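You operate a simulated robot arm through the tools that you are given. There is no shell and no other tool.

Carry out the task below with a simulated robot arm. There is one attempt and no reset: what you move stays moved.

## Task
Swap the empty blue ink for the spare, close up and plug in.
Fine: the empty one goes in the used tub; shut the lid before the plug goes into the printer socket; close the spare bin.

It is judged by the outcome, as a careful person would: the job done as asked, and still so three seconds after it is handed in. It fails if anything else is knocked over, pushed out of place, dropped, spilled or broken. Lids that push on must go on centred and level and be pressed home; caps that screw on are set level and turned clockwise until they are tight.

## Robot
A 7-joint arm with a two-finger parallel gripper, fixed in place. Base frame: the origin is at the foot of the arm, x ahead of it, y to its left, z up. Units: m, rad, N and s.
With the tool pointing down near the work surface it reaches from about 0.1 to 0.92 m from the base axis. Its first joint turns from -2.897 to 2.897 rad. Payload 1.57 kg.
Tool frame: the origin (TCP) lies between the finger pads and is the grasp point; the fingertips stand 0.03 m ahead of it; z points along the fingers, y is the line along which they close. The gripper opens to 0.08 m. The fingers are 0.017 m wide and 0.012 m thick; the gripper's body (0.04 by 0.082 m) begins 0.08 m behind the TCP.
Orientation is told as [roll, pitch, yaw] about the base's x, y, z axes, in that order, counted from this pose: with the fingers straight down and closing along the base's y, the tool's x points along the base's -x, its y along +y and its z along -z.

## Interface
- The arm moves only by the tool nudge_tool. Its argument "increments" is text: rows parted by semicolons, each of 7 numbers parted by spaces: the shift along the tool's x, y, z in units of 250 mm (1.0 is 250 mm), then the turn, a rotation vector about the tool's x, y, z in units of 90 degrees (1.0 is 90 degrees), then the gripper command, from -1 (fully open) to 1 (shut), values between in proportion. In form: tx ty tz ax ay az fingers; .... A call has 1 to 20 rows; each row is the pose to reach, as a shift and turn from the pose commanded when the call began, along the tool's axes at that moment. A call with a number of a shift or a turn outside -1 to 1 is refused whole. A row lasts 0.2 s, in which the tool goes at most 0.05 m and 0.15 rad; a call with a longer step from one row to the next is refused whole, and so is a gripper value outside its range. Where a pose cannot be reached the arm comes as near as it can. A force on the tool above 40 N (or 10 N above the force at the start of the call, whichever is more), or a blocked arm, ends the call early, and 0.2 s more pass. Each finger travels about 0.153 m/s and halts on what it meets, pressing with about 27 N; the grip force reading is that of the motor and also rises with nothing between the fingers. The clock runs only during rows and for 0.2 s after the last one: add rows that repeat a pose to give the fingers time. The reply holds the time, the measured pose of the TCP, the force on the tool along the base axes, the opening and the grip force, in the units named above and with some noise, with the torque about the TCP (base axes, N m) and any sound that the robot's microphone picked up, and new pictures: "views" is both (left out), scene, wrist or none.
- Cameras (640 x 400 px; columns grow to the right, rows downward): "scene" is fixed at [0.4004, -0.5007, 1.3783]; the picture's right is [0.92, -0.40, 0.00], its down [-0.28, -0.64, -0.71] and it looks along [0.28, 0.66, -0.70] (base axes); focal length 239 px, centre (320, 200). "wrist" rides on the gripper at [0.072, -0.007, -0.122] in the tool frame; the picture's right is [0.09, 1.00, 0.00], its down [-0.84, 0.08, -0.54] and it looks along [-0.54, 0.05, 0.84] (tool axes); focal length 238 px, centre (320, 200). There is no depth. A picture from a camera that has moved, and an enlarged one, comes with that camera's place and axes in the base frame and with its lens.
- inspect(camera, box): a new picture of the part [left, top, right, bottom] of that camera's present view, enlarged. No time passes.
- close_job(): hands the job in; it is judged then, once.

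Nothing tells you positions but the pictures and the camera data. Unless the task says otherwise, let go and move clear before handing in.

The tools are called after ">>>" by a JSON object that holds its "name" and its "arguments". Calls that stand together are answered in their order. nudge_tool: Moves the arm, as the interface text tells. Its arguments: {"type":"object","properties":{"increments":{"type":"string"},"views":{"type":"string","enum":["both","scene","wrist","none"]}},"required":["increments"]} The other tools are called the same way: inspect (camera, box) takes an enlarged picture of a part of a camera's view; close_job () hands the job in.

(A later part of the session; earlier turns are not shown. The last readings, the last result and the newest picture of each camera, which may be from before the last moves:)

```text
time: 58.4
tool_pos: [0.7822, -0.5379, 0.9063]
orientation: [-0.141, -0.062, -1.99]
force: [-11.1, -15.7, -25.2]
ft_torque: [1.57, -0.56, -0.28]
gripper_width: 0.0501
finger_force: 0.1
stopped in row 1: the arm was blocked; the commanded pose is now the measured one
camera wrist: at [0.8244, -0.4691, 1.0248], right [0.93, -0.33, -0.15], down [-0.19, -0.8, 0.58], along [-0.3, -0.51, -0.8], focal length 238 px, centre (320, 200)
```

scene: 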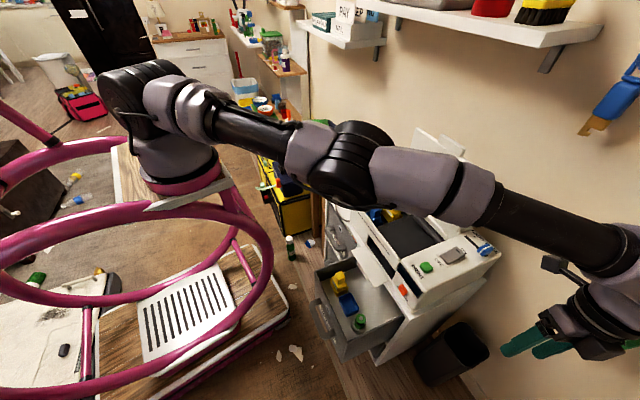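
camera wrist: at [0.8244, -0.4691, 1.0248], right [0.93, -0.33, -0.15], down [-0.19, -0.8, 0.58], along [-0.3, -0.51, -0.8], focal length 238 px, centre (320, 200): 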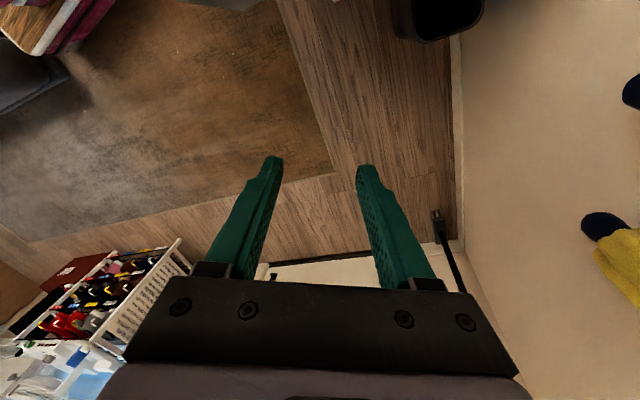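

The arm and its stand are in motion without commands from me, swinging to the right. I hold position for one short step and look again.

>>> {"name": "nudge_tool", "arguments": {"increments": "0 0 0 0 0 0 -0.25", "views": "both"}}

```text
time: 58.8
tool_pos: [0.4259, -0.9234, 1.0609]
orientation: [0.126, -0.095, -2.45]
force: [-12.3, -56.5, 48.3]
ft_torque: [5.93, -1.79, 0.38]
gripper_width: 0.05
finger_force: 0.0
stopped in row 1: the arm was blocked; the commanded pose is now the measured one
camera wrist: at [0.4768, -0.853, 1.1758], right [0.71, -0.7, 0.12], down [-0.6, -0.5, 0.62], along [-0.38, -0.51, -0.77], focal length 238 px, centre (320, 200)
```

scene: 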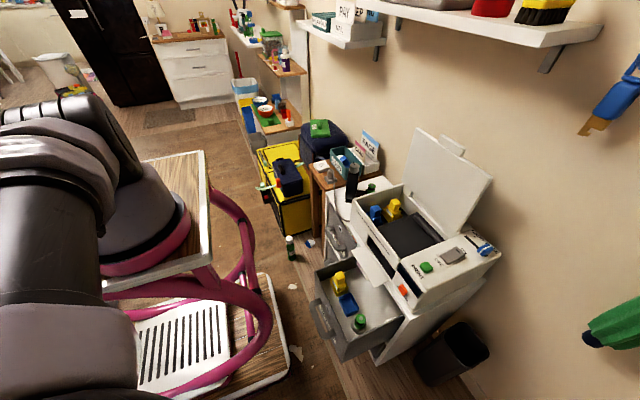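
wrist: 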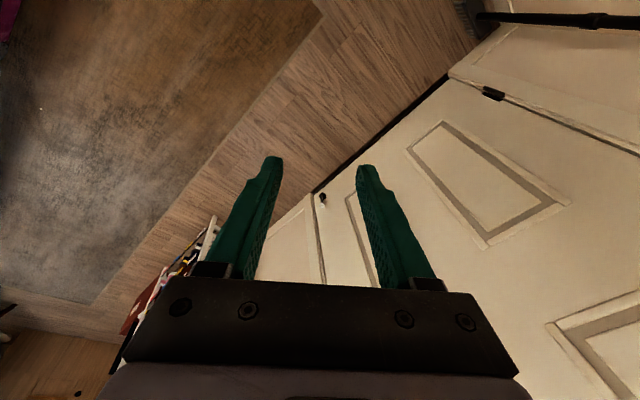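

The arm keeps swinging to the right side, away from the furniture. I command a small opposing step to arrest the swing.

>>> {"name": "nudge_tool", "arguments": {"increments": "0.19 -0.03 0.02 0 0 -0.08 -0.25; 0.19 -0.03 0.02 0 0 -0.08 -0.25; 0.19 -0.03 0.02 0 0 -0.08 -0.25", "views": "both"}}

```text
time: 59.1
tool_pos: [0.8151, -0.678, 0.9568]
orientation: [-0.051, -0.072, -1.955]
force: [7.0, 1.2, 3.6]
ft_torque: [-0.07, 0.66, -0.01]
gripper_width: 0.0496
finger_force: 0.0
out of reach, approached as far as the arm can: row 1
stopped in row 1: the arm was blocked; the commanded pose is now the measured one
camera wrist: at [0.8454, -0.6022, 1.0746], right [0.96, -0.29, -0.06], down [-0.2, -0.78, 0.6], along [-0.22, -0.56, -0.8], focal length 238 px, centre (320, 200)
```

scene: 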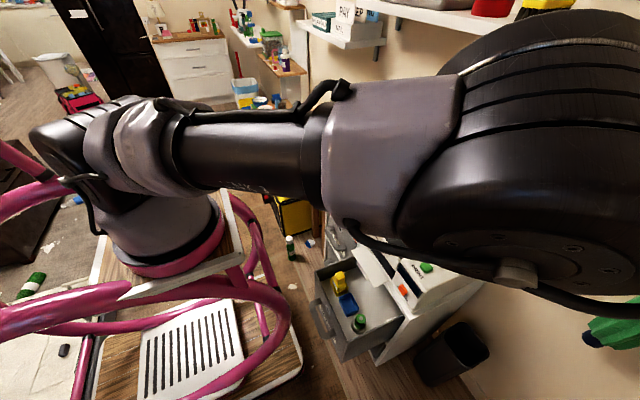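
wrist: 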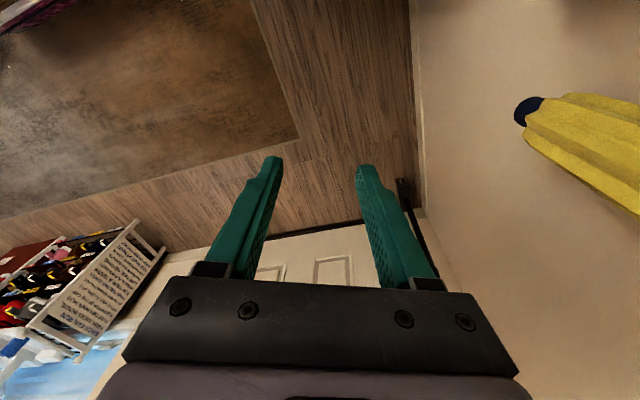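

The swing has been reversed and the force reading is now small. I hold still to let it settle.

>>> {"name": "nudge_tool", "arguments": {"increments": "0 0 0 0 0 0 -0.25; 0 0 0 0 0 0 -0.25", "views": "both"}}

```text
time: 59.4
tool_pos: [0.704, -0.6852, 0.9516]
orientation: [-0.085, -0.07, -2.018]
force: [1.2, -1.1, 0.5]
ft_torque: [0.14, 0.22, -0.02]
gripper_width: 0.0499
finger_force: 0.0
stopped in row 1: the arm was blocked; the commanded pose is now the measured one
camera wrist: at [0.7428, -0.6122, 1.0696], right [0.93, -0.35, -0.09], down [-0.23, -0.77, 0.59], along [-0.28, -0.53, -0.8], focal length 238 px, centre (320, 200)
```

scene: 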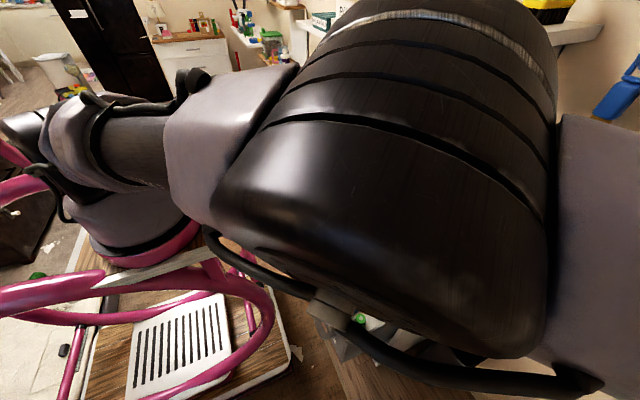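
wrist: 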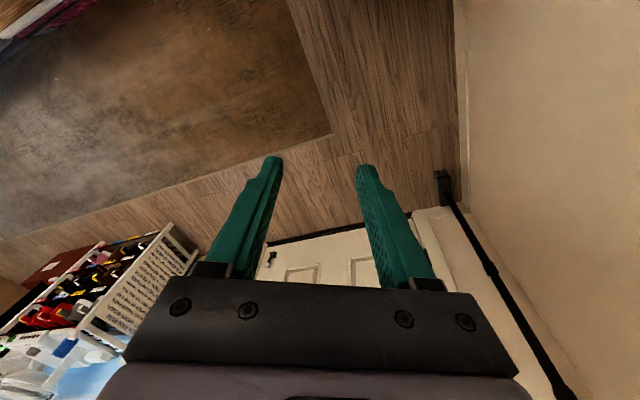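

Motion is dying down. I hold again.

>>> {"name": "nudge_tool", "arguments": {"increments": "0 0 0 0 0 0 -0.25; 0 0 0 0 0 0 -0.25", "views": "scene"}}

```text
time: 60.0
tool_pos: [0.7149, -0.6951, 0.9476]
orientation: [-0.087, -0.069, -2.015]
force: [-0.3, 0.4, 0.0]
ft_torque: [-0.04, -0.01, -0.02]
gripper_width: 0.0499
finger_force: 0.1
```

scene: 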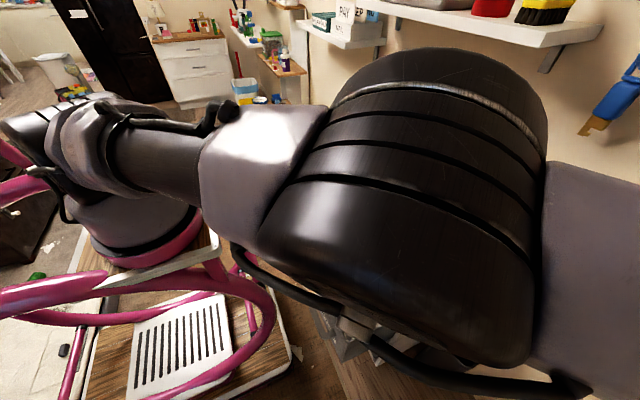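

The arm has settled and the stand looks to be back exactly where it was. I now bring the tool slowly back toward the middle, levelling it, so I can inspect everything.

>>> {"name": "nudge_tool", "arguments": {"increments": "0.095 -0.054 -0.023 -0.0075 0.0019 -0.0283 -0.25; 0.19 -0.109 -0.046 -0.0149 0.0039 -0.0565 -0.25; 0.286 -0.163 -0.069 -0.0224 0.0058 -0.0848 -0.25; 0.381 -0.218 -0.092 -0.0299 0.0077 -0.1131 -0.25; 0.477 -0.272 -0.115 -0.0374 0.0097 -0.1414 -0.25; 0.572 -0.326 -0.137 -0.0448 0.0116 -0.1696 -0.25; 0.667 -0.381 -0.16 -0.0523 0.0135 -0.1979 -0.25; 0.762 -0.435 -0.183 -0.0598 0.0154 -0.2262 -0.25; 0.858 -0.49 -0.206 -0.0672 0.0174 -0.2544 -0.25; 0.953 -0.544 -0.229 -0.0747 0.0193 -0.2827 -0.25; 0.953 -0.544 -0.229 -0.0747 0.0193 -0.2827 -0.25", "views": "both"}}

```text
time: 62.4
tool_pos: [0.6983, -0.4184, 1.0]
orientation: [0.012, -0.023, -1.572]
force: [-0.2, -0.1, -0.5]
ft_torque: [-0.02, -0.01, 0.0]
gripper_width: 0.0501
finger_force: 0.0
camera wrist: at [0.6911, -0.3433, 1.1216], right [1.0, 0.09, 0.01], down [0.07, -0.82, 0.56], along [0.06, -0.56, -0.83], focal length 238 px, centre (320, 200)
```

scene: 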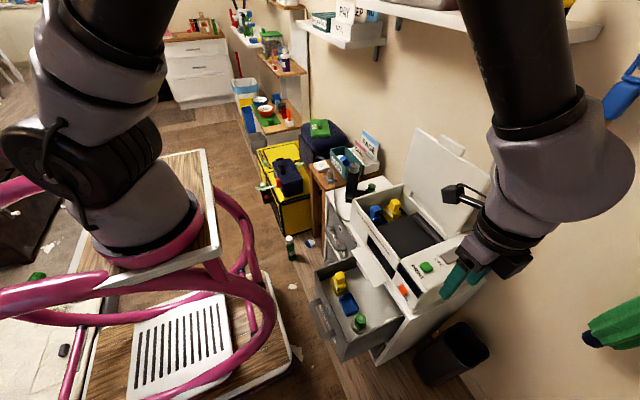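
wrist: 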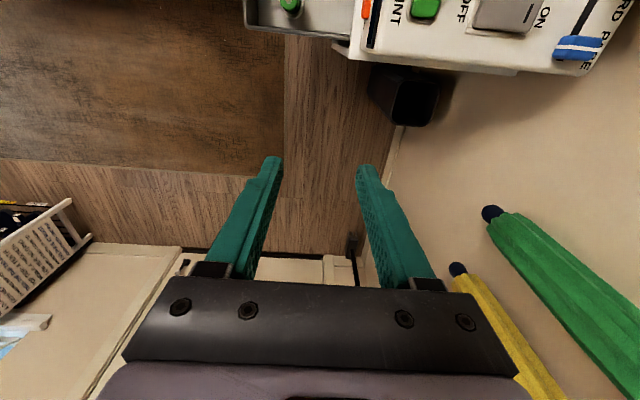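

Everything looks back in its place. I continue toward the centre and check the shelf and printer.

>>> {"name": "nudge_tool", "arguments": {"increments": "0.14 0 0 0 0 0 -0.25; 0.28 0 0 0 0 0 -0.25; 0.42 0 0 0 0 0 -0.25; 0.56 0 0 0 0 0 -0.25; 0.7 0 0 0 0 0 -0.25; 0.84 0 0 0 0 0 -0.25; 1.0 0 0 0 0 0 -0.25; 1.0 0 0 0 0 0 -0.25", "views": "both"}}

>>> {"name": "inspect", "arguments": {"camera": "scene", "box": [360, 0, 620, 140]}}

>>> {"name": "inspect", "arguments": {"camera": "scene", "box": [300, 120, 520, 360]}}

```text
time: 64.2
tool_pos: [0.7011, -0.1697, 0.9943]
orientation: [0.012, -0.023, -1.576]
force: [-0.3, -0.3, 0.1]
ft_torque: [-0.01, -0.01, -0.02]
gripper_width: 0.05
finger_force: 0.1
camera wrist: at [0.6941, -0.0936, 1.116], right [1.0, 0.09, 0.01], down [0.07, -0.82, 0.56], along [0.06, -0.56, -0.83], focal length 238 px, centre (320, 200)
```

scene: 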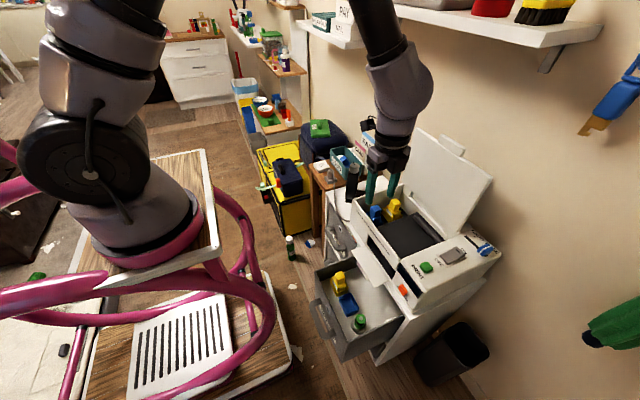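
wrist: 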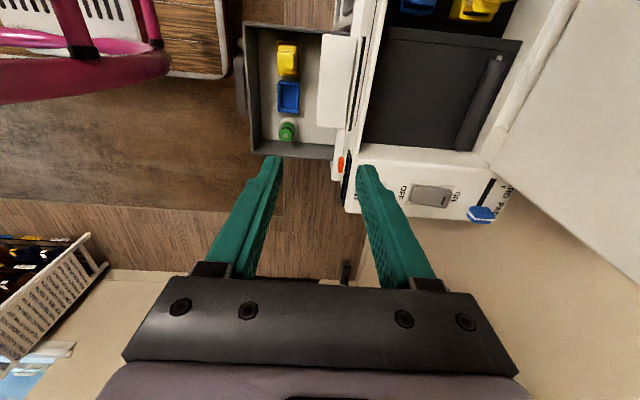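

```text
2.46 times, centred on (490, 70) of scene
camera zoom: at [0.4004, -0.5007, 1.3783], right [0.92, -0.4, 0.0], down [-0.28, -0.64, -0.71], along [0.28, 0.66, -0.7], focal length 588 px, centre (-98, 520)
```

zoom: 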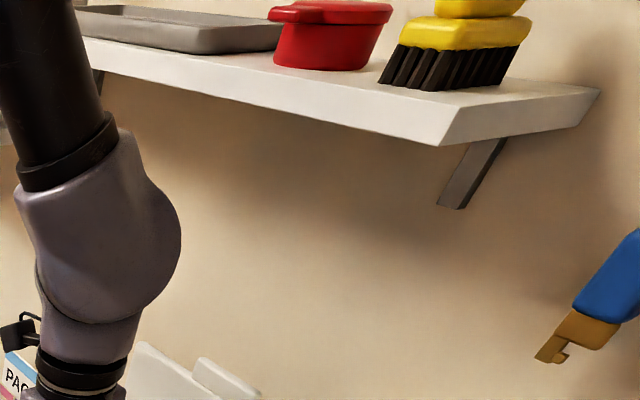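

```text
1.67 times, centred on (410, 240) of scene
camera zoom: at [0.4004, -0.5007, 1.3783], right [0.92, -0.4, 0.0], down [-0.28, -0.64, -0.71], along [0.28, 0.66, -0.7], focal length 398 px, centre (170, 133)
```

zoom: 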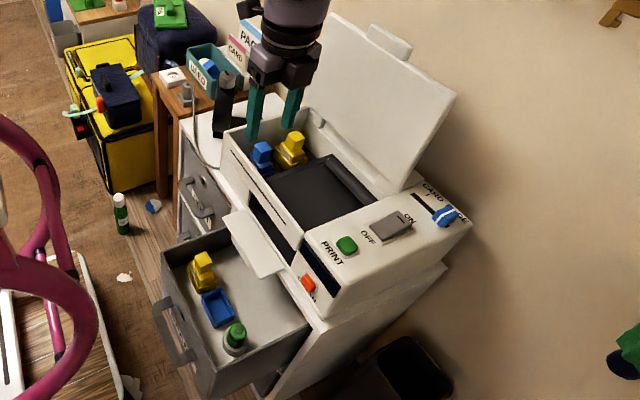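

Nothing on the shelf or printer has moved. The shelf is low above the lid, so I will keep the wrist low: pitch the tool forward with the fingers one above the other, wide open, in front of the lid.

>>> {"name": "nudge_tool", "arguments": {"increments": "0.036 0.05 -0.013 -0.0875 0.0018 0 -1; 0.072 0.1 -0.026 -0.175 0.0037 0 -1; 0.108 0.16 -0.039 -0.2625 0.0055 0 -1; 0.144 0.24 -0.052 -0.35 0.0073 0 -1; 0.18 0.33 -0.065 -0.4375 0.0091 0 -1; 0.216 0.42 -0.078 -0.525 0.011 0 -1; 0.252 0.52 -0.091 -0.6125 0.0128 0 -1; 0.288 0.62 -0.104 -0.7 0.0146 0 -1; 0.288 0.62 -0.104 -0.7 0.0146 0 -1", "views": "both"}}

>>> {"name": "inspect", "arguments": {"camera": "scene", "box": [340, 40, 520, 220]}}

```text
time: 66.2
tool_pos: [0.855, -0.0966, 1.0212]
orientation: [1.112, -0.003, -1.563]
force: [0.7, -0.1, -0.4]
ft_torque: [0.01, 0.03, 0.01]
gripper_width: 0.08
finger_force: 0.0
camera wrist: at [0.7446, -0.0247, 1.07], right [0.44, 0.1, 0.89], down [-0.44, -0.84, 0.31], along [0.78, -0.53, -0.32], focal length 238 px, centre (320, 200)
```

scene: 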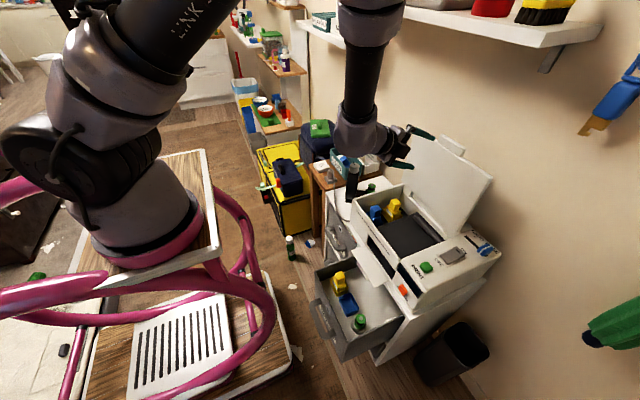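
wrist: 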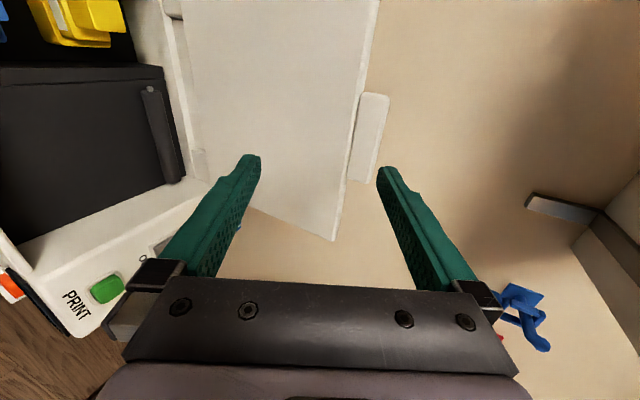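

```text
2.22 times, centred on (430, 130) of scene
camera zoom: at [0.4004, -0.5007, 1.3783], right [0.92, -0.4, 0.0], down [-0.28, -0.64, -0.71], along [0.28, 0.66, -0.7], focal length 531 px, centre (76, 356)
```

zoom: 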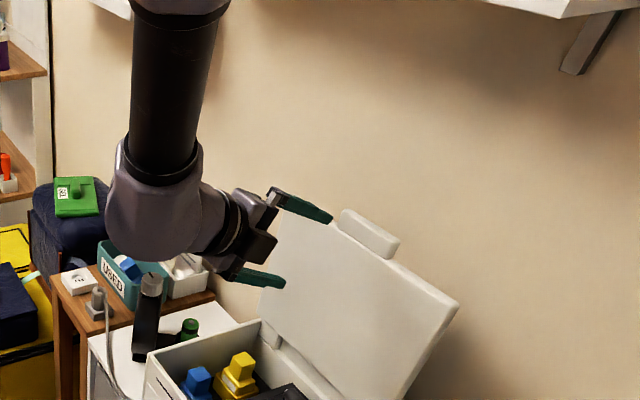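

The two fingers now straddle in height: upper one can pass behind the tab, lower one stays in front of the lid. I steepen the tool slightly and line up above and in front of the tab.

>>> {"name": "nudge_tool", "arguments": {"increments": "-0.002 0.048 0.03 0.038 0 0 -1; -0.004 0.096 0.06 0.076 0 0 -1; -0.006 0.145 0.09 0.114 0 0 -1; -0.008 0.193 0.119 0.152 0 0 -1; -0.008 0.193 0.119 0.152 0 0 -1", "views": "both"}}

>>> {"name": "inspect", "arguments": {"camera": "scene", "box": [360, 40, 540, 190]}}

>>> {"name": "inspect", "arguments": {"camera": "wrist", "box": [200, 40, 440, 220]}}

```text
time: 67.4
tool_pos: [0.9033, -0.0979, 1.0522]
orientation: [0.874, -0.005, -1.561]
force: [-0.1, 1.0, -0.1]
ft_torque: [0.01, -0.01, 0.0]
gripper_width: 0.0799
finger_force: 0.1
camera wrist: at [0.8069, -0.0257, 1.1263], right [0.64, 0.1, 0.76], down [-0.36, -0.84, 0.41], along [0.68, -0.54, -0.5], focal length 238 px, centre (320, 200)
```

scene: 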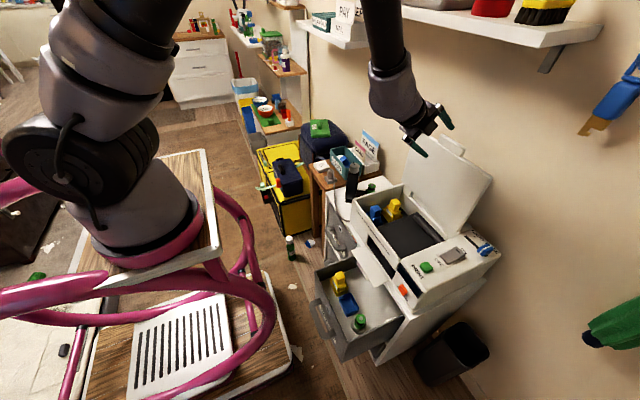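
wrist: 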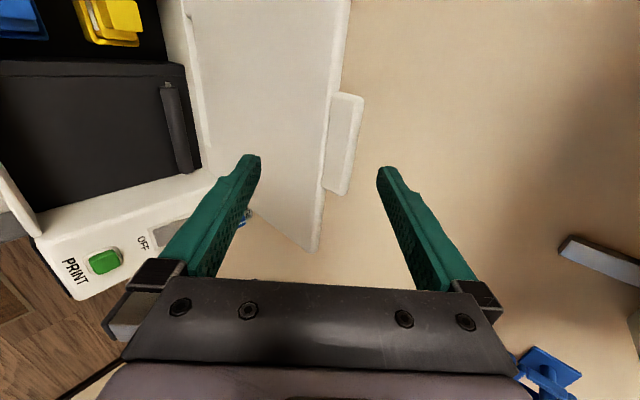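

```text
2.67 times, centred on (450, 115) of scene
camera zoom: at [0.4004, -0.5007, 1.3783], right [0.92, -0.4, 0.0], down [-0.28, -0.64, -0.71], along [0.28, 0.66, -0.7], focal length 637 px, centre (-27, 427)
```

zoom: 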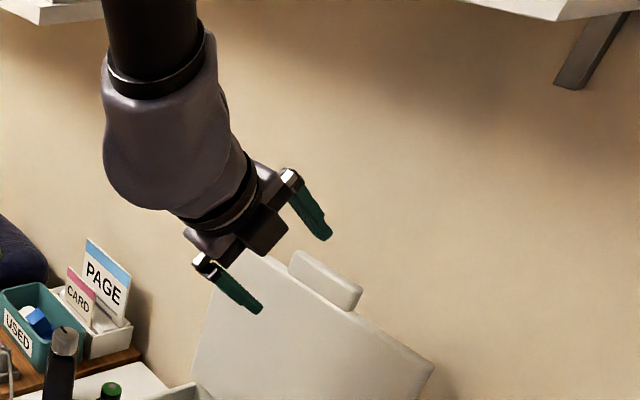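

```text
2.22 times, centred on (320, 130) of wrist
camera zoom: at [0.8069, -0.0257, 1.1263], right [0.64, 0.1, 0.76], down [-0.36, -0.84, 0.41], along [0.68, -0.54, -0.5], focal length 530 px, centre (320, 356)
```

zoom: 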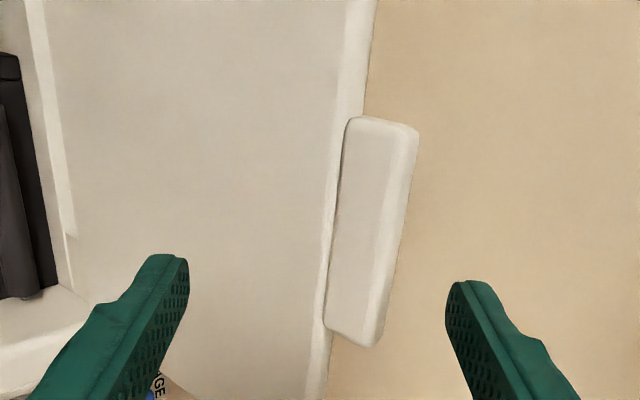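

The lid tab sits between the two fingers' lines. I slide forward along the finger direction so the upper finger goes over and behind the tab.

>>> {"name": "nudge_tool", "arguments": {"increments": "-0.002 0 0.08 0 0 0 -1; -0.002 0 0.16 0 0 0 -1; -0.002 0 0.24 0 0 0 -1; -0.002 0 0.29 0 0 0 -1; -0.002 0 0.325 0 0 0 -1; -0.002 0 0.325 0 0 0 -1", "views": "both"}}

>>> {"name": "inspect", "arguments": {"camera": "scene", "box": [360, 40, 540, 190]}}

>>> {"name": "inspect", "arguments": {"camera": "wrist", "box": [200, 60, 440, 240]}}

```text
time: 68.8
tool_pos: [0.9665, -0.0986, 0.9993]
orientation: [0.873, -0.004, -1.564]
force: [-0.5, -0.1, 1.0]
ft_torque: [-0.04, 0.01, 0.01]
gripper_width: 0.0799
finger_force: 0.1
camera wrist: at [0.8686, -0.0263, 1.0735], right [0.64, 0.1, 0.76], down [-0.36, -0.84, 0.41], along [0.68, -0.54, -0.5], focal length 238 px, centre (320, 200)
```

scene: 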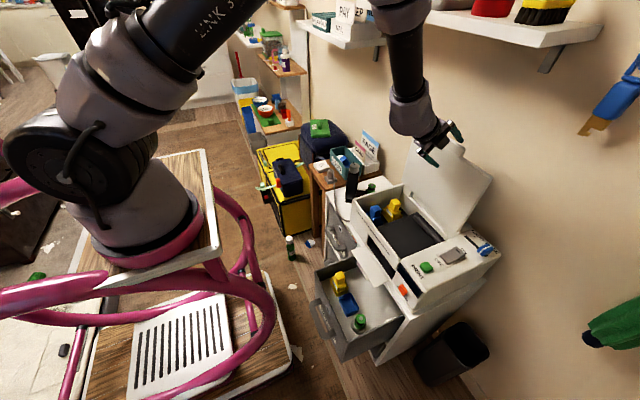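
wrist: 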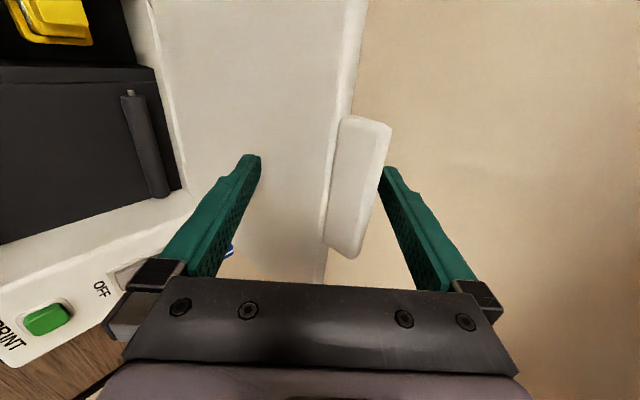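

```text
2.67 times, centred on (450, 115) of scene
camera zoom: at [0.4004, -0.5007, 1.3783], right [0.92, -0.4, 0.0], down [-0.28, -0.64, -0.71], along [0.28, 0.66, -0.7], focal length 637 px, centre (-27, 427)
```

zoom: 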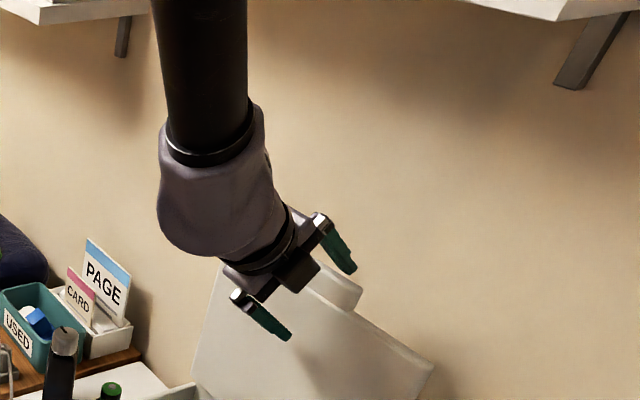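

```text
2.22 times, centred on (320, 150) of wrist
camera zoom: at [0.8686, -0.0263, 1.0735], right [0.64, 0.1, 0.76], down [-0.36, -0.84, 0.41], along [0.68, -0.54, -0.5], focal length 530 px, centre (320, 311)
```

zoom: 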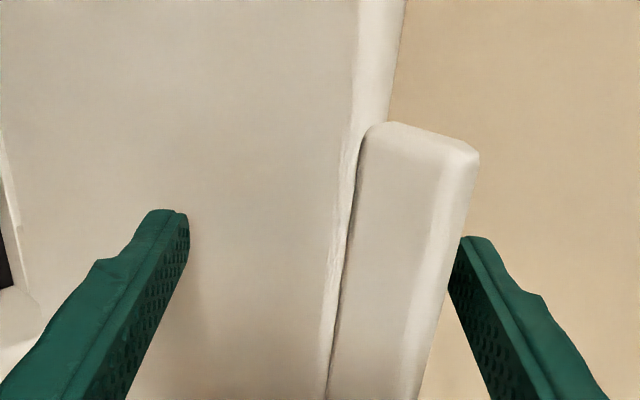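

The tab is now caged between the fingers. I draw it forward gently along the closing arc to about 20°.

>>> {"name": "nudge_tool", "arguments": {"increments": "0 -0.055 -0.045 0 0 0 -1; 0 -0.11 -0.09 0 0 0 -1; 0 -0.165 -0.14 0 0 0 -1; 0 -0.22 -0.19 0 0 0 -1; 0 -0.22 -0.19 0 0 0 -1", "views": "both"}}

>>> {"name": "inspect", "arguments": {"camera": "scene", "box": [360, 60, 520, 220]}}

>>> {"name": "inspect", "arguments": {"camera": "wrist", "box": [200, 60, 440, 240]}}

```text
time: 70.0
tool_pos: [0.8933, -0.0989, 0.9879]
orientation: [0.873, -0.005, -1.562]
force: [0.5, -0.3, -0.6]
ft_torque: [0.02, 0.01, -0.01]
gripper_width: 0.0801
finger_force: 0.0
camera wrist: at [0.7966, -0.0269, 1.0624], right [0.64, 0.1, 0.76], down [-0.36, -0.84, 0.41], along [0.68, -0.54, -0.5], focal length 238 px, centre (320, 200)
```

scene: 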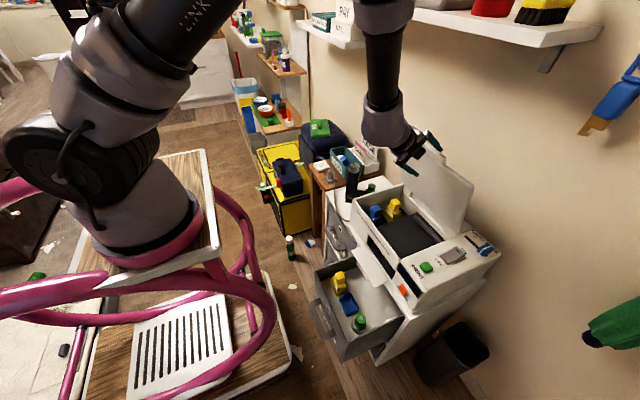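
wrist: 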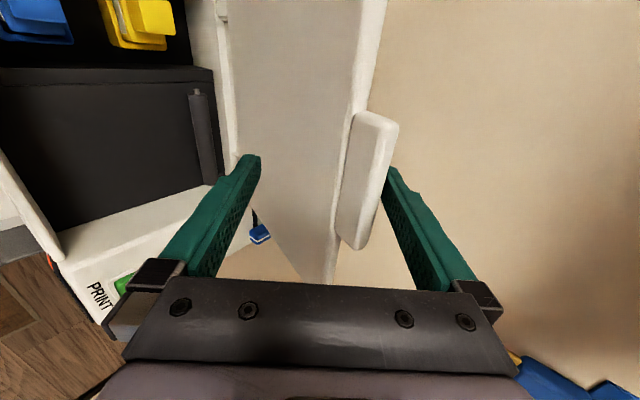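

```text
2.50 times, centred on (440, 140) of scene
camera zoom: at [0.4004, -0.5007, 1.3783], right [0.92, -0.4, 0.0], down [-0.28, -0.64, -0.71], along [0.28, 0.66, -0.7], focal length 597 px, centre (20, 350)
```

zoom: 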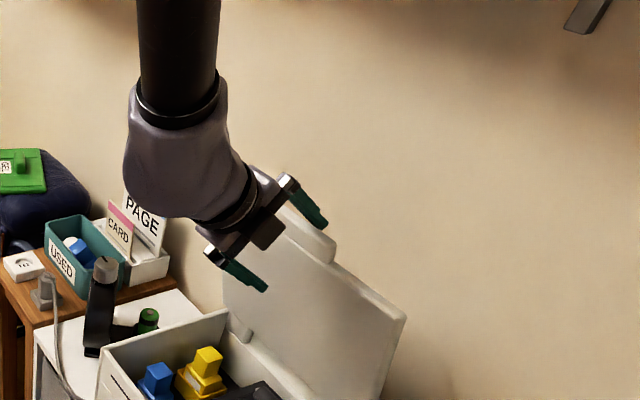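

```text
2.22 times, centred on (320, 150) of wrist
camera zoom: at [0.7966, -0.0269, 1.0624], right [0.64, 0.1, 0.76], down [-0.36, -0.84, 0.41], along [0.68, -0.54, -0.5], focal length 530 px, centre (320, 311)
```

zoom: 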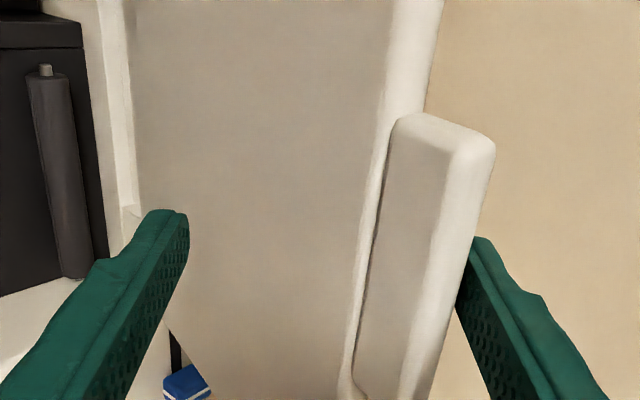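

The lid follows the finger nicely. I continue to about 50° of closing.

>>> {"name": "nudge_tool", "arguments": {"increments": "0 -0.05 -0.037 0 0 0 -1; 0 -0.103 -0.075 0 0 0 -1; 0 -0.17 -0.098 0 0 0 -1; 0 -0.235 -0.12 0 0 0 -1; 0 -0.307 -0.124 0 0 0 -1; 0 -0.379 -0.126 0 0 0 -1; 0 -0.379 -0.126 0 0 0 -1", "views": "both"}}

>>> {"name": "inspect", "arguments": {"camera": "scene", "box": [340, 80, 500, 240]}}

>>> {"name": "inspect", "arguments": {"camera": "wrist", "box": [200, 60, 440, 240]}}

```text
time: 71.6
tool_pos: [0.8106, -0.1004, 0.9346]
orientation: [0.872, -0.003, -1.562]
force: [0.2, -0.6, 0.1]
ft_torque: [0.02, 0.01, 0.04]
gripper_width: 0.0799
finger_force: 0.1
camera wrist: at [0.7123, -0.0279, 1.009], right [0.64, 0.1, 0.76], down [-0.36, -0.84, 0.41], along [0.68, -0.54, -0.5], focal length 238 px, centre (320, 200)
```

scene: 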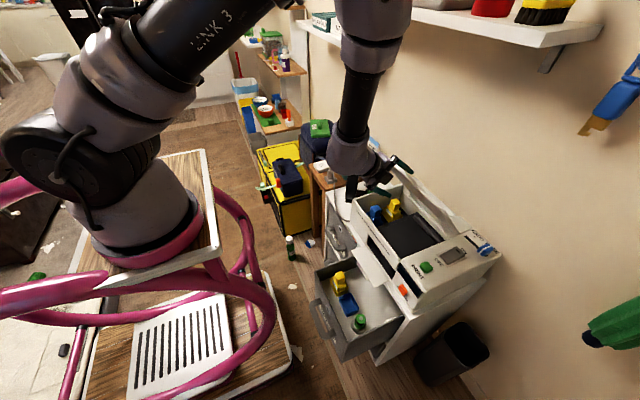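
wrist: 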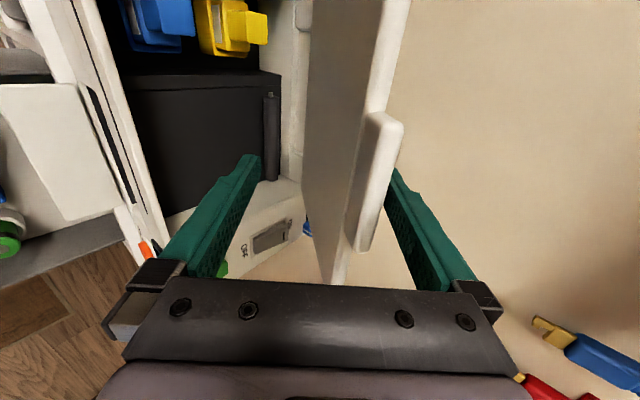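

```text
2.50 times, centred on (420, 160) of scene
camera zoom: at [0.4004, -0.5007, 1.3783], right [0.92, -0.4, 0.0], down [-0.28, -0.64, -0.71], along [0.28, 0.66, -0.7], focal length 597 px, centre (70, 300)
```

zoom: 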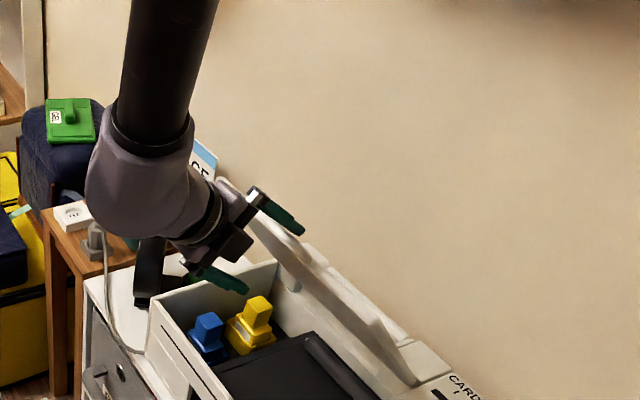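

```text
2.22 times, centred on (320, 150) of wrist
camera zoom: at [0.7123, -0.0279, 1.009], right [0.64, 0.1, 0.76], down [-0.36, -0.84, 0.41], along [0.68, -0.54, -0.5], focal length 530 px, centre (320, 311)
```

zoom: 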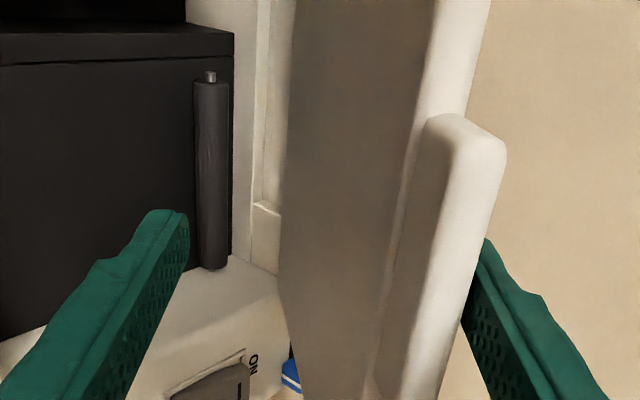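

The hinge holds the lid where I put it, pushed by the upper finger. I keep pushing it down along the arc.

>>> {"name": "nudge_tool", "arguments": {"increments": "0 -0.093 -0.006 -0.011 0 0 -1; 0 -0.186 -0.011 -0.022 0 0 -1; 0 -0.264 0.0 -0.039 0 0 -1; 0 -0.342 0.011 -0.0556 0 0 -1; 0 -0.342 0.011 -0.0556 0 0 -1", "views": "both"}}

>>> {"name": "inspect", "arguments": {"camera": "scene", "box": [330, 120, 490, 260]}}

>>> {"name": "inspect", "arguments": {"camera": "wrist", "box": [200, 60, 440, 240]}}

```text
time: 72.8
tool_pos: [0.7566, -0.1014, 0.8682]
orientation: [0.962, -0.003, -1.563]
force: [0.3, 0.8, 0.1]
ft_torque: [-0.02, 0.01, 0.01]
gripper_width: 0.0799
finger_force: 0.1
camera wrist: at [0.6532, -0.0289, 0.9336], right [0.57, 0.1, 0.82], down [-0.39, -0.84, 0.38], along [0.72, -0.54, -0.44], focal length 238 px, centre (320, 200)
```

scene: 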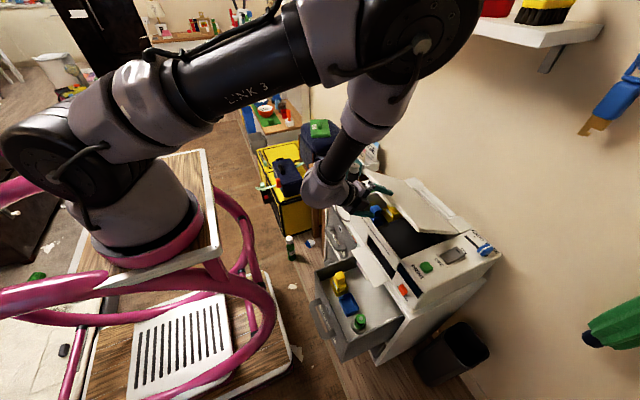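
wrist: 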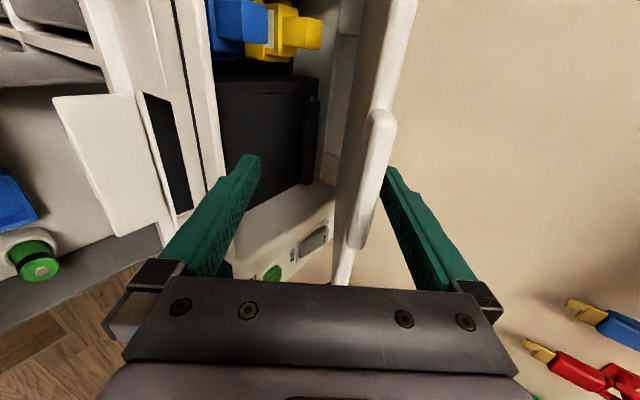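

```text
2.86 times, centred on (410, 190) of scene
camera zoom: at [0.4004, -0.5007, 1.3783], right [0.92, -0.4, 0.0], down [-0.28, -0.64, -0.71], along [0.28, 0.66, -0.7], focal length 682 px, centre (63, 229)
```

zoom: 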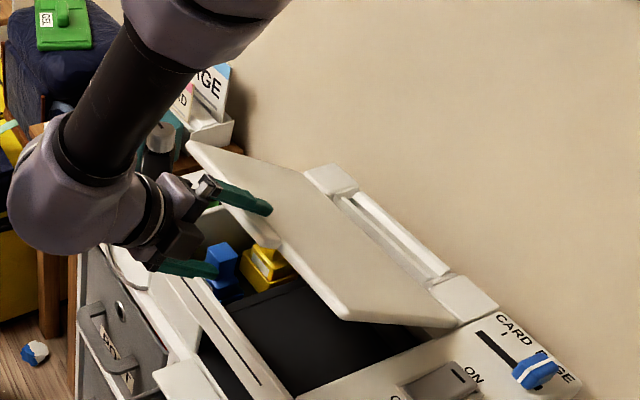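

```text
2.22 times, centred on (320, 150) of wrist
camera zoom: at [0.6532, -0.0289, 0.9336], right [0.57, 0.1, 0.82], down [-0.39, -0.84, 0.38], along [0.72, -0.54, -0.44], focal length 530 px, centre (320, 311)
```

zoom: 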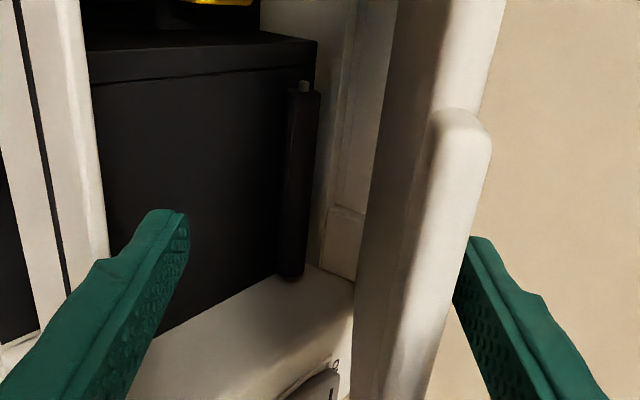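

The lid is about 30° from shut. I continue pressing it down, keeping the lower finger in front of the printer face.

>>> {"name": "nudge_tool", "arguments": {"increments": "0 -0.076 0.021 -0.0185 0 0 -1; 0 -0.153 0.042 -0.037 0 0 -1; 0 -0.229 0.063 -0.0556 0 0 -1; 0 -0.3 0.099 -0.072 0 0 -1; 0 -0.37 0.135 -0.0889 0 0 -1; 0 -0.37 0.135 -0.0889 0 0 -1", "views": "both"}}

>>> {"name": "inspect", "arguments": {"camera": "scene", "box": [330, 140, 490, 260]}}

>>> {"name": "inspect", "arguments": {"camera": "wrist", "box": [200, 60, 440, 240]}}

```text
time: 74.2
tool_pos: [0.7301, -0.1021, 0.7736]
orientation: [1.1, -0.003, -1.562]
force: [-0.3, -0.2, 0.7]
ft_torque: [0.02, -0.02, 0.03]
gripper_width: 0.08
finger_force: 0.1
camera wrist: at [0.6182, -0.0295, 0.8233], right [0.45, 0.1, 0.89], down [-0.44, -0.84, 0.32], along [0.78, -0.53, -0.33], focal length 238 px, centre (320, 200)
```

scene: 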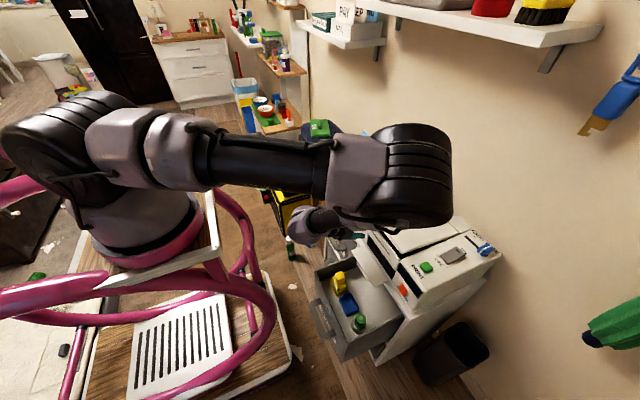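
wrist: 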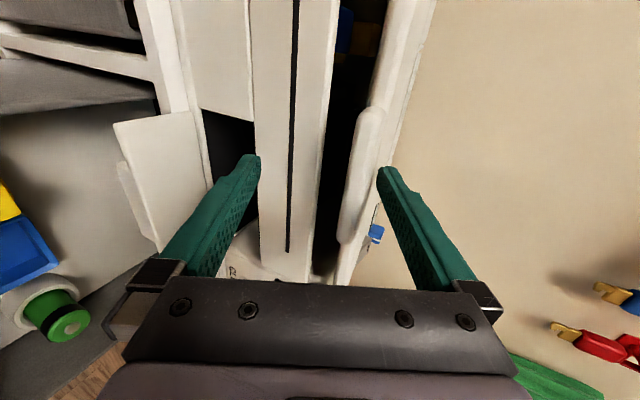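

```text
3.33 times, centred on (410, 200) of scene
camera zoom: at [0.4004, -0.5007, 1.3783], right [0.92, -0.4, 0.0], down [-0.28, -0.64, -0.71], along [0.28, 0.66, -0.7], focal length 796 px, centre (20, 200)
```

zoom: 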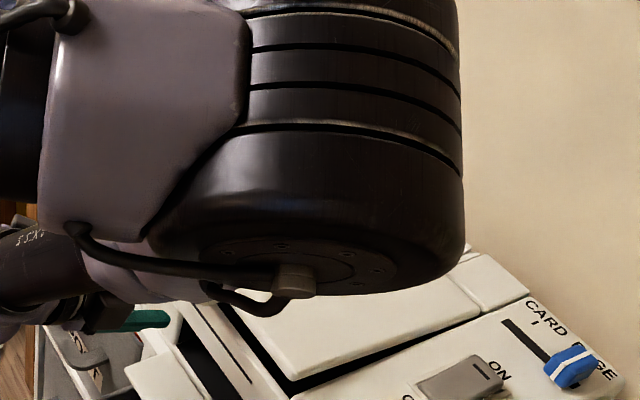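

```text
2.22 times, centred on (320, 150) of wrist
camera zoom: at [0.6182, -0.0295, 0.8233], right [0.45, 0.1, 0.89], down [-0.44, -0.84, 0.32], along [0.78, -0.53, -0.33], focal length 530 px, centre (320, 311)
```

zoom: 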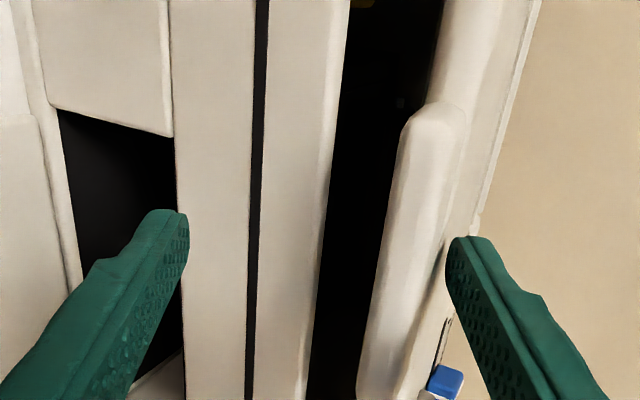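

The lid is almost shut (about 10°). I press down the last bit in small steps while watching the force.

>>> {"name": "nudge_tool", "arguments": {"increments": "0 -0.036 0.018 -0.011 0 0 -1; 0 -0.072 0.037 -0.022 0 0 -1; 0 -0.09 0.046 -0.022 0 0 -1; 0 -0.09 0.046 -0.022 0 0 -1", "views": "both"}}

>>> {"name": "inspect", "arguments": {"camera": "wrist", "box": [200, 60, 440, 240]}}

```text
time: 75.2
tool_pos: [0.732, -0.1019, 0.7472]
orientation: [1.133, -0.004, -1.563]
force: [-0.3, 0.1, -1.1]
ft_torque: [0.03, 0.0, -0.01]
gripper_width: 0.0798
finger_force: 0.2
camera wrist: at [0.618, -0.03, 0.7938], right [0.42, 0.1, 0.9], down [-0.45, -0.84, 0.3], along [0.79, -0.53, -0.31], focal length 238 px, centre (320, 200)
```

scene: 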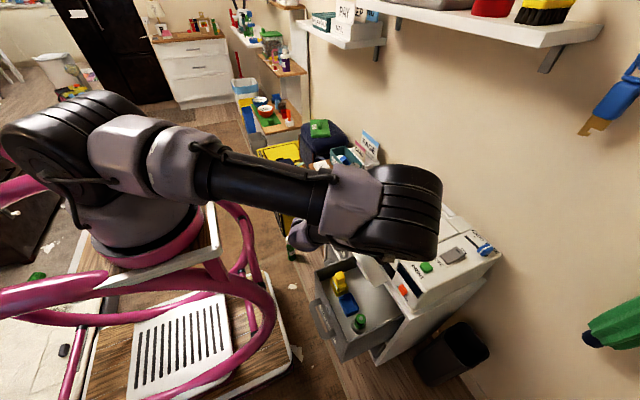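
wrist: 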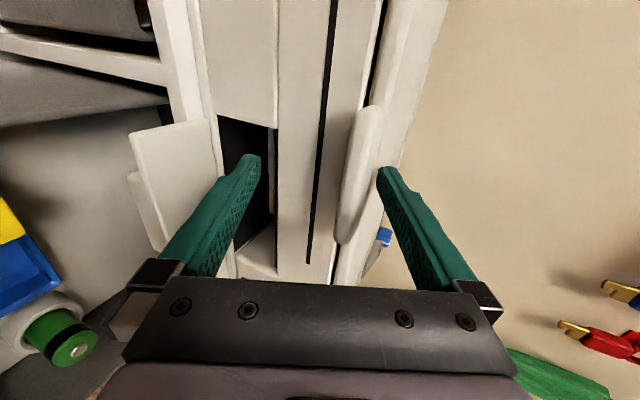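

```text
2.22 times, centred on (320, 150) of wrist
camera zoom: at [0.618, -0.03, 0.7938], right [0.42, 0.1, 0.9], down [-0.45, -0.84, 0.3], along [0.79, -0.53, -0.31], focal length 530 px, centre (320, 311)
```

zoom: 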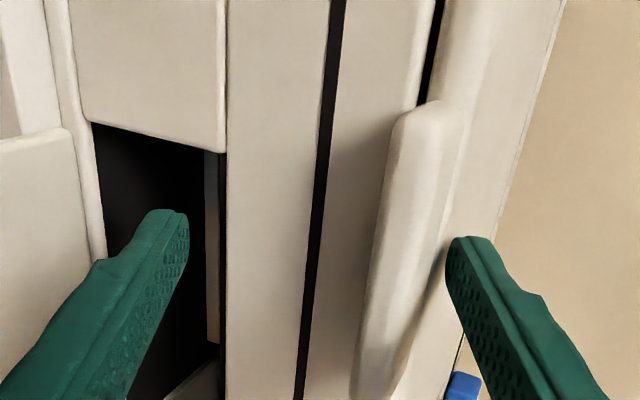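

A thin gap is left. I press down a further centimetre in fine steps, watching the force.

>>> {"name": "nudge_tool", "arguments": {"increments": "0 -0.015 0.007 0 0 0 -1; 0 -0.029 0.0135 0 0 0 -1; 0 -0.036 0.017 0 0 0 -1; 0 -0.036 0.017 0 0 0 -1", "views": "wrist"}}

>>> {"name": "inspect", "arguments": {"camera": "wrist", "box": [200, 60, 440, 240]}}

```text
time: 75.8
tool_pos: [0.7339, -0.1027, 0.7452]
orientation: [1.149, -0.006, -1.56]
force: [-3.5, -2.1, 11.1]
ft_torque: [0.18, -0.58, -0.1]
gripper_width: 0.0799
finger_force: 0.2
stopped in row 2: the force on the tool passed its limit at 45 N (the readings are from after the stop); the commanded pose is now the measured one
camera wrist: at [0.62, -0.0295, 0.7901], right [0.41, 0.1, 0.91], down [-0.45, -0.84, 0.3], along [0.79, -0.53, -0.29], focal length 238 px, centre (320, 200)
```

wrist: 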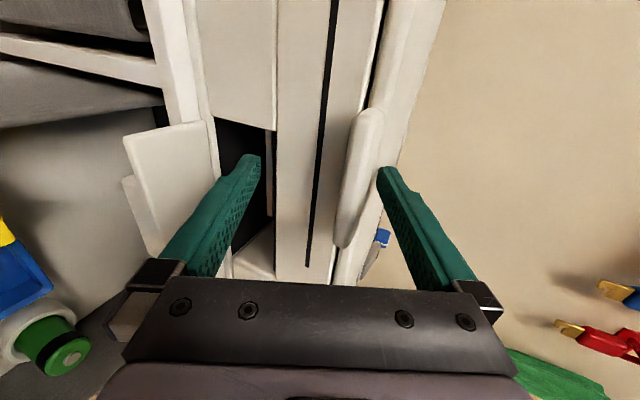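

```text
2.22 times, centred on (320, 150) of wrist
camera zoom: at [0.62, -0.0295, 0.7901], right [0.41, 0.1, 0.91], down [-0.45, -0.84, 0.3], along [0.79, -0.53, -0.29], focal length 530 px, centre (320, 311)
```

zoom: 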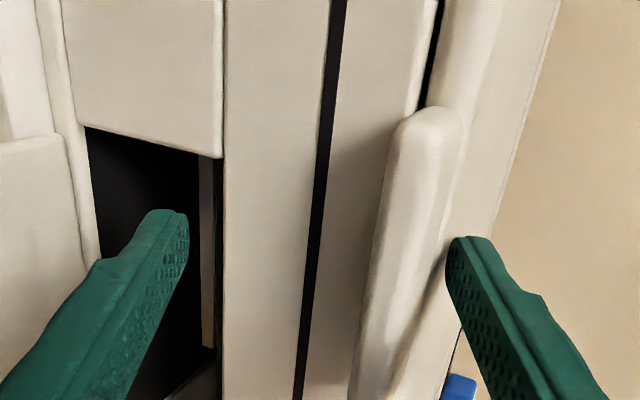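

The press met solid resistance at lid-closed height. I ease off and withdraw straight back, then check the lid.

>>> {"name": "nudge_tool", "arguments": {"increments": "0 0.018 -0.0085 0 0 0 -1; 0 0.0 -0.08 0 0 0 -1; 0 -0.05 -0.2 0 0 0 -1; 0 -0.11 -0.33 0 0 0 -1; 0 -0.16 -0.45 0 0 0 -1; 0 -0.16 -0.45 0 0 0 -1", "views": "both"}}

>>> {"name": "inspect", "arguments": {"camera": "wrist", "box": [220, 0, 480, 200]}}

>>> {"name": "inspect", "arguments": {"camera": "scene", "box": [330, 150, 510, 290]}}

```text
time: 77.2
tool_pos: [0.6138, -0.1048, 0.7558]
orientation: [1.146, -0.007, -1.561]
force: [-0.2, -0.2, -0.2]
ft_torque: [0.0, -0.01, 0.01]
gripper_width: 0.0799
finger_force: 0.0
camera wrist: at [0.4998, -0.0325, 0.8004], right [0.41, 0.1, 0.91], down [-0.45, -0.84, 0.3], along [0.79, -0.53, -0.3], focal length 238 px, centre (320, 200)
```

scene: 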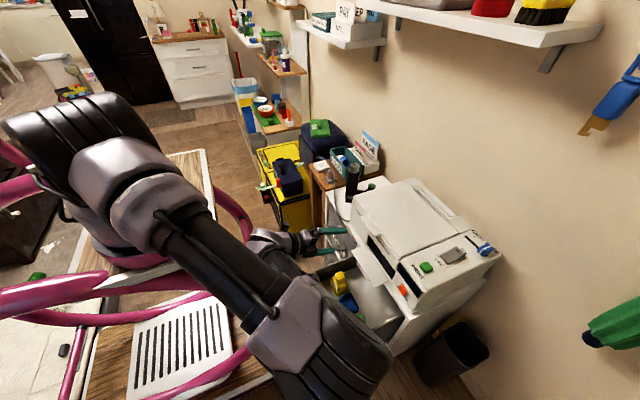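
wrist: 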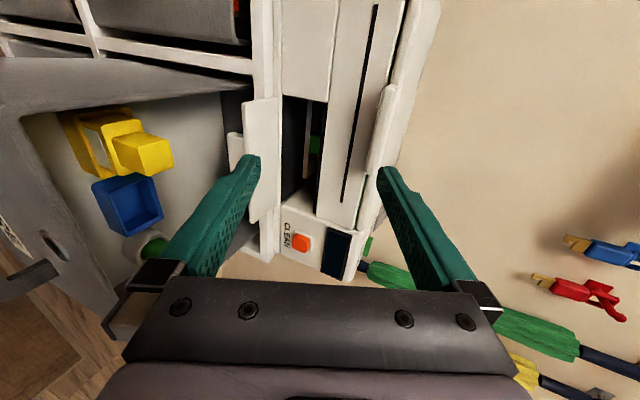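

```text
2.00 times, centred on (350, 100) of wrist
camera zoom: at [0.4998, -0.0325, 0.8004], right [0.41, 0.1, 0.91], down [-0.45, -0.84, 0.3], along [0.79, -0.53, -0.3], focal length 477 px, centre (260, 400)
```

zoom: 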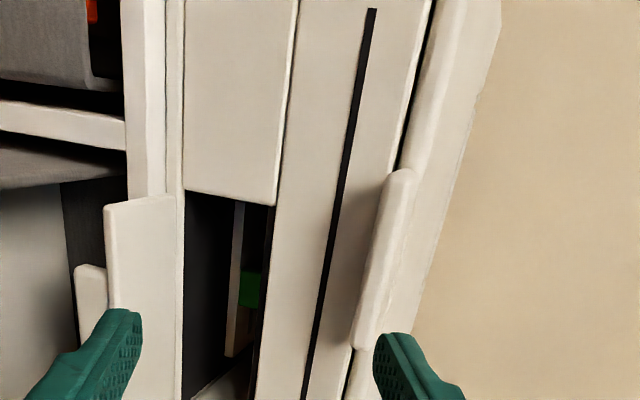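

```text
2.86 times, centred on (420, 220) of scene
camera zoom: at [0.4004, -0.5007, 1.3783], right [0.92, -0.4, 0.0], down [-0.28, -0.64, -0.71], along [0.28, 0.66, -0.7], focal length 682 px, centre (34, 143)
```

zoom: 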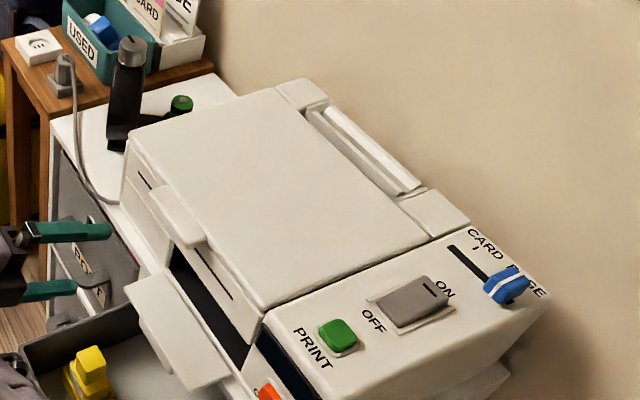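

The lid is down flush. Now I raise the arm and return the tool to its plain downward orientation before handling the plug.

>>> {"name": "nudge_tool", "arguments": {"increments": "0 0.118 -0.034 0.0 0 0 -0.25; 0 0.237 -0.068 0.0913 0 0 -0.25; 0 0.355 -0.102 0.1826 0 0 -0.25; 0 0.474 -0.136 0.274 0 0 -0.25; 0 0.592 -0.17 0.365 0 0 -0.25; 0 0.711 -0.203 0.456 0 0 -0.25; 0 0.83 -0.237 0.547 0 0 -0.25; 0.02 0.948 -0.271 0.638 0 0 -0.25; 0.02 0.948 -0.271 0.73 0 0 -0.25; 0.02 0.948 -0.271 0.73 0 0 -0.25", "views": "scene"}}

```text
time: 79.4
tool_pos: [0.6512, -0.0935, 0.9994]
orientation: [-0.002, -0.003, -1.559]
force: [-0.4, -0.5, 0.2]
ft_torque: [0.05, 0.01, 0.0]
gripper_width: 0.0498
finger_force: 0.0
out of reach, approached as far as the arm can: row 3, 4, 5
```

scene: 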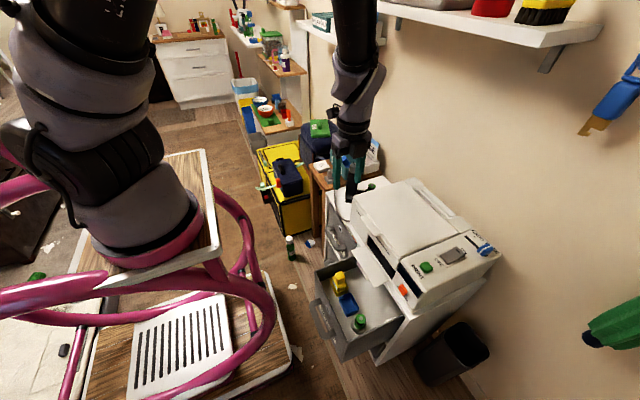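

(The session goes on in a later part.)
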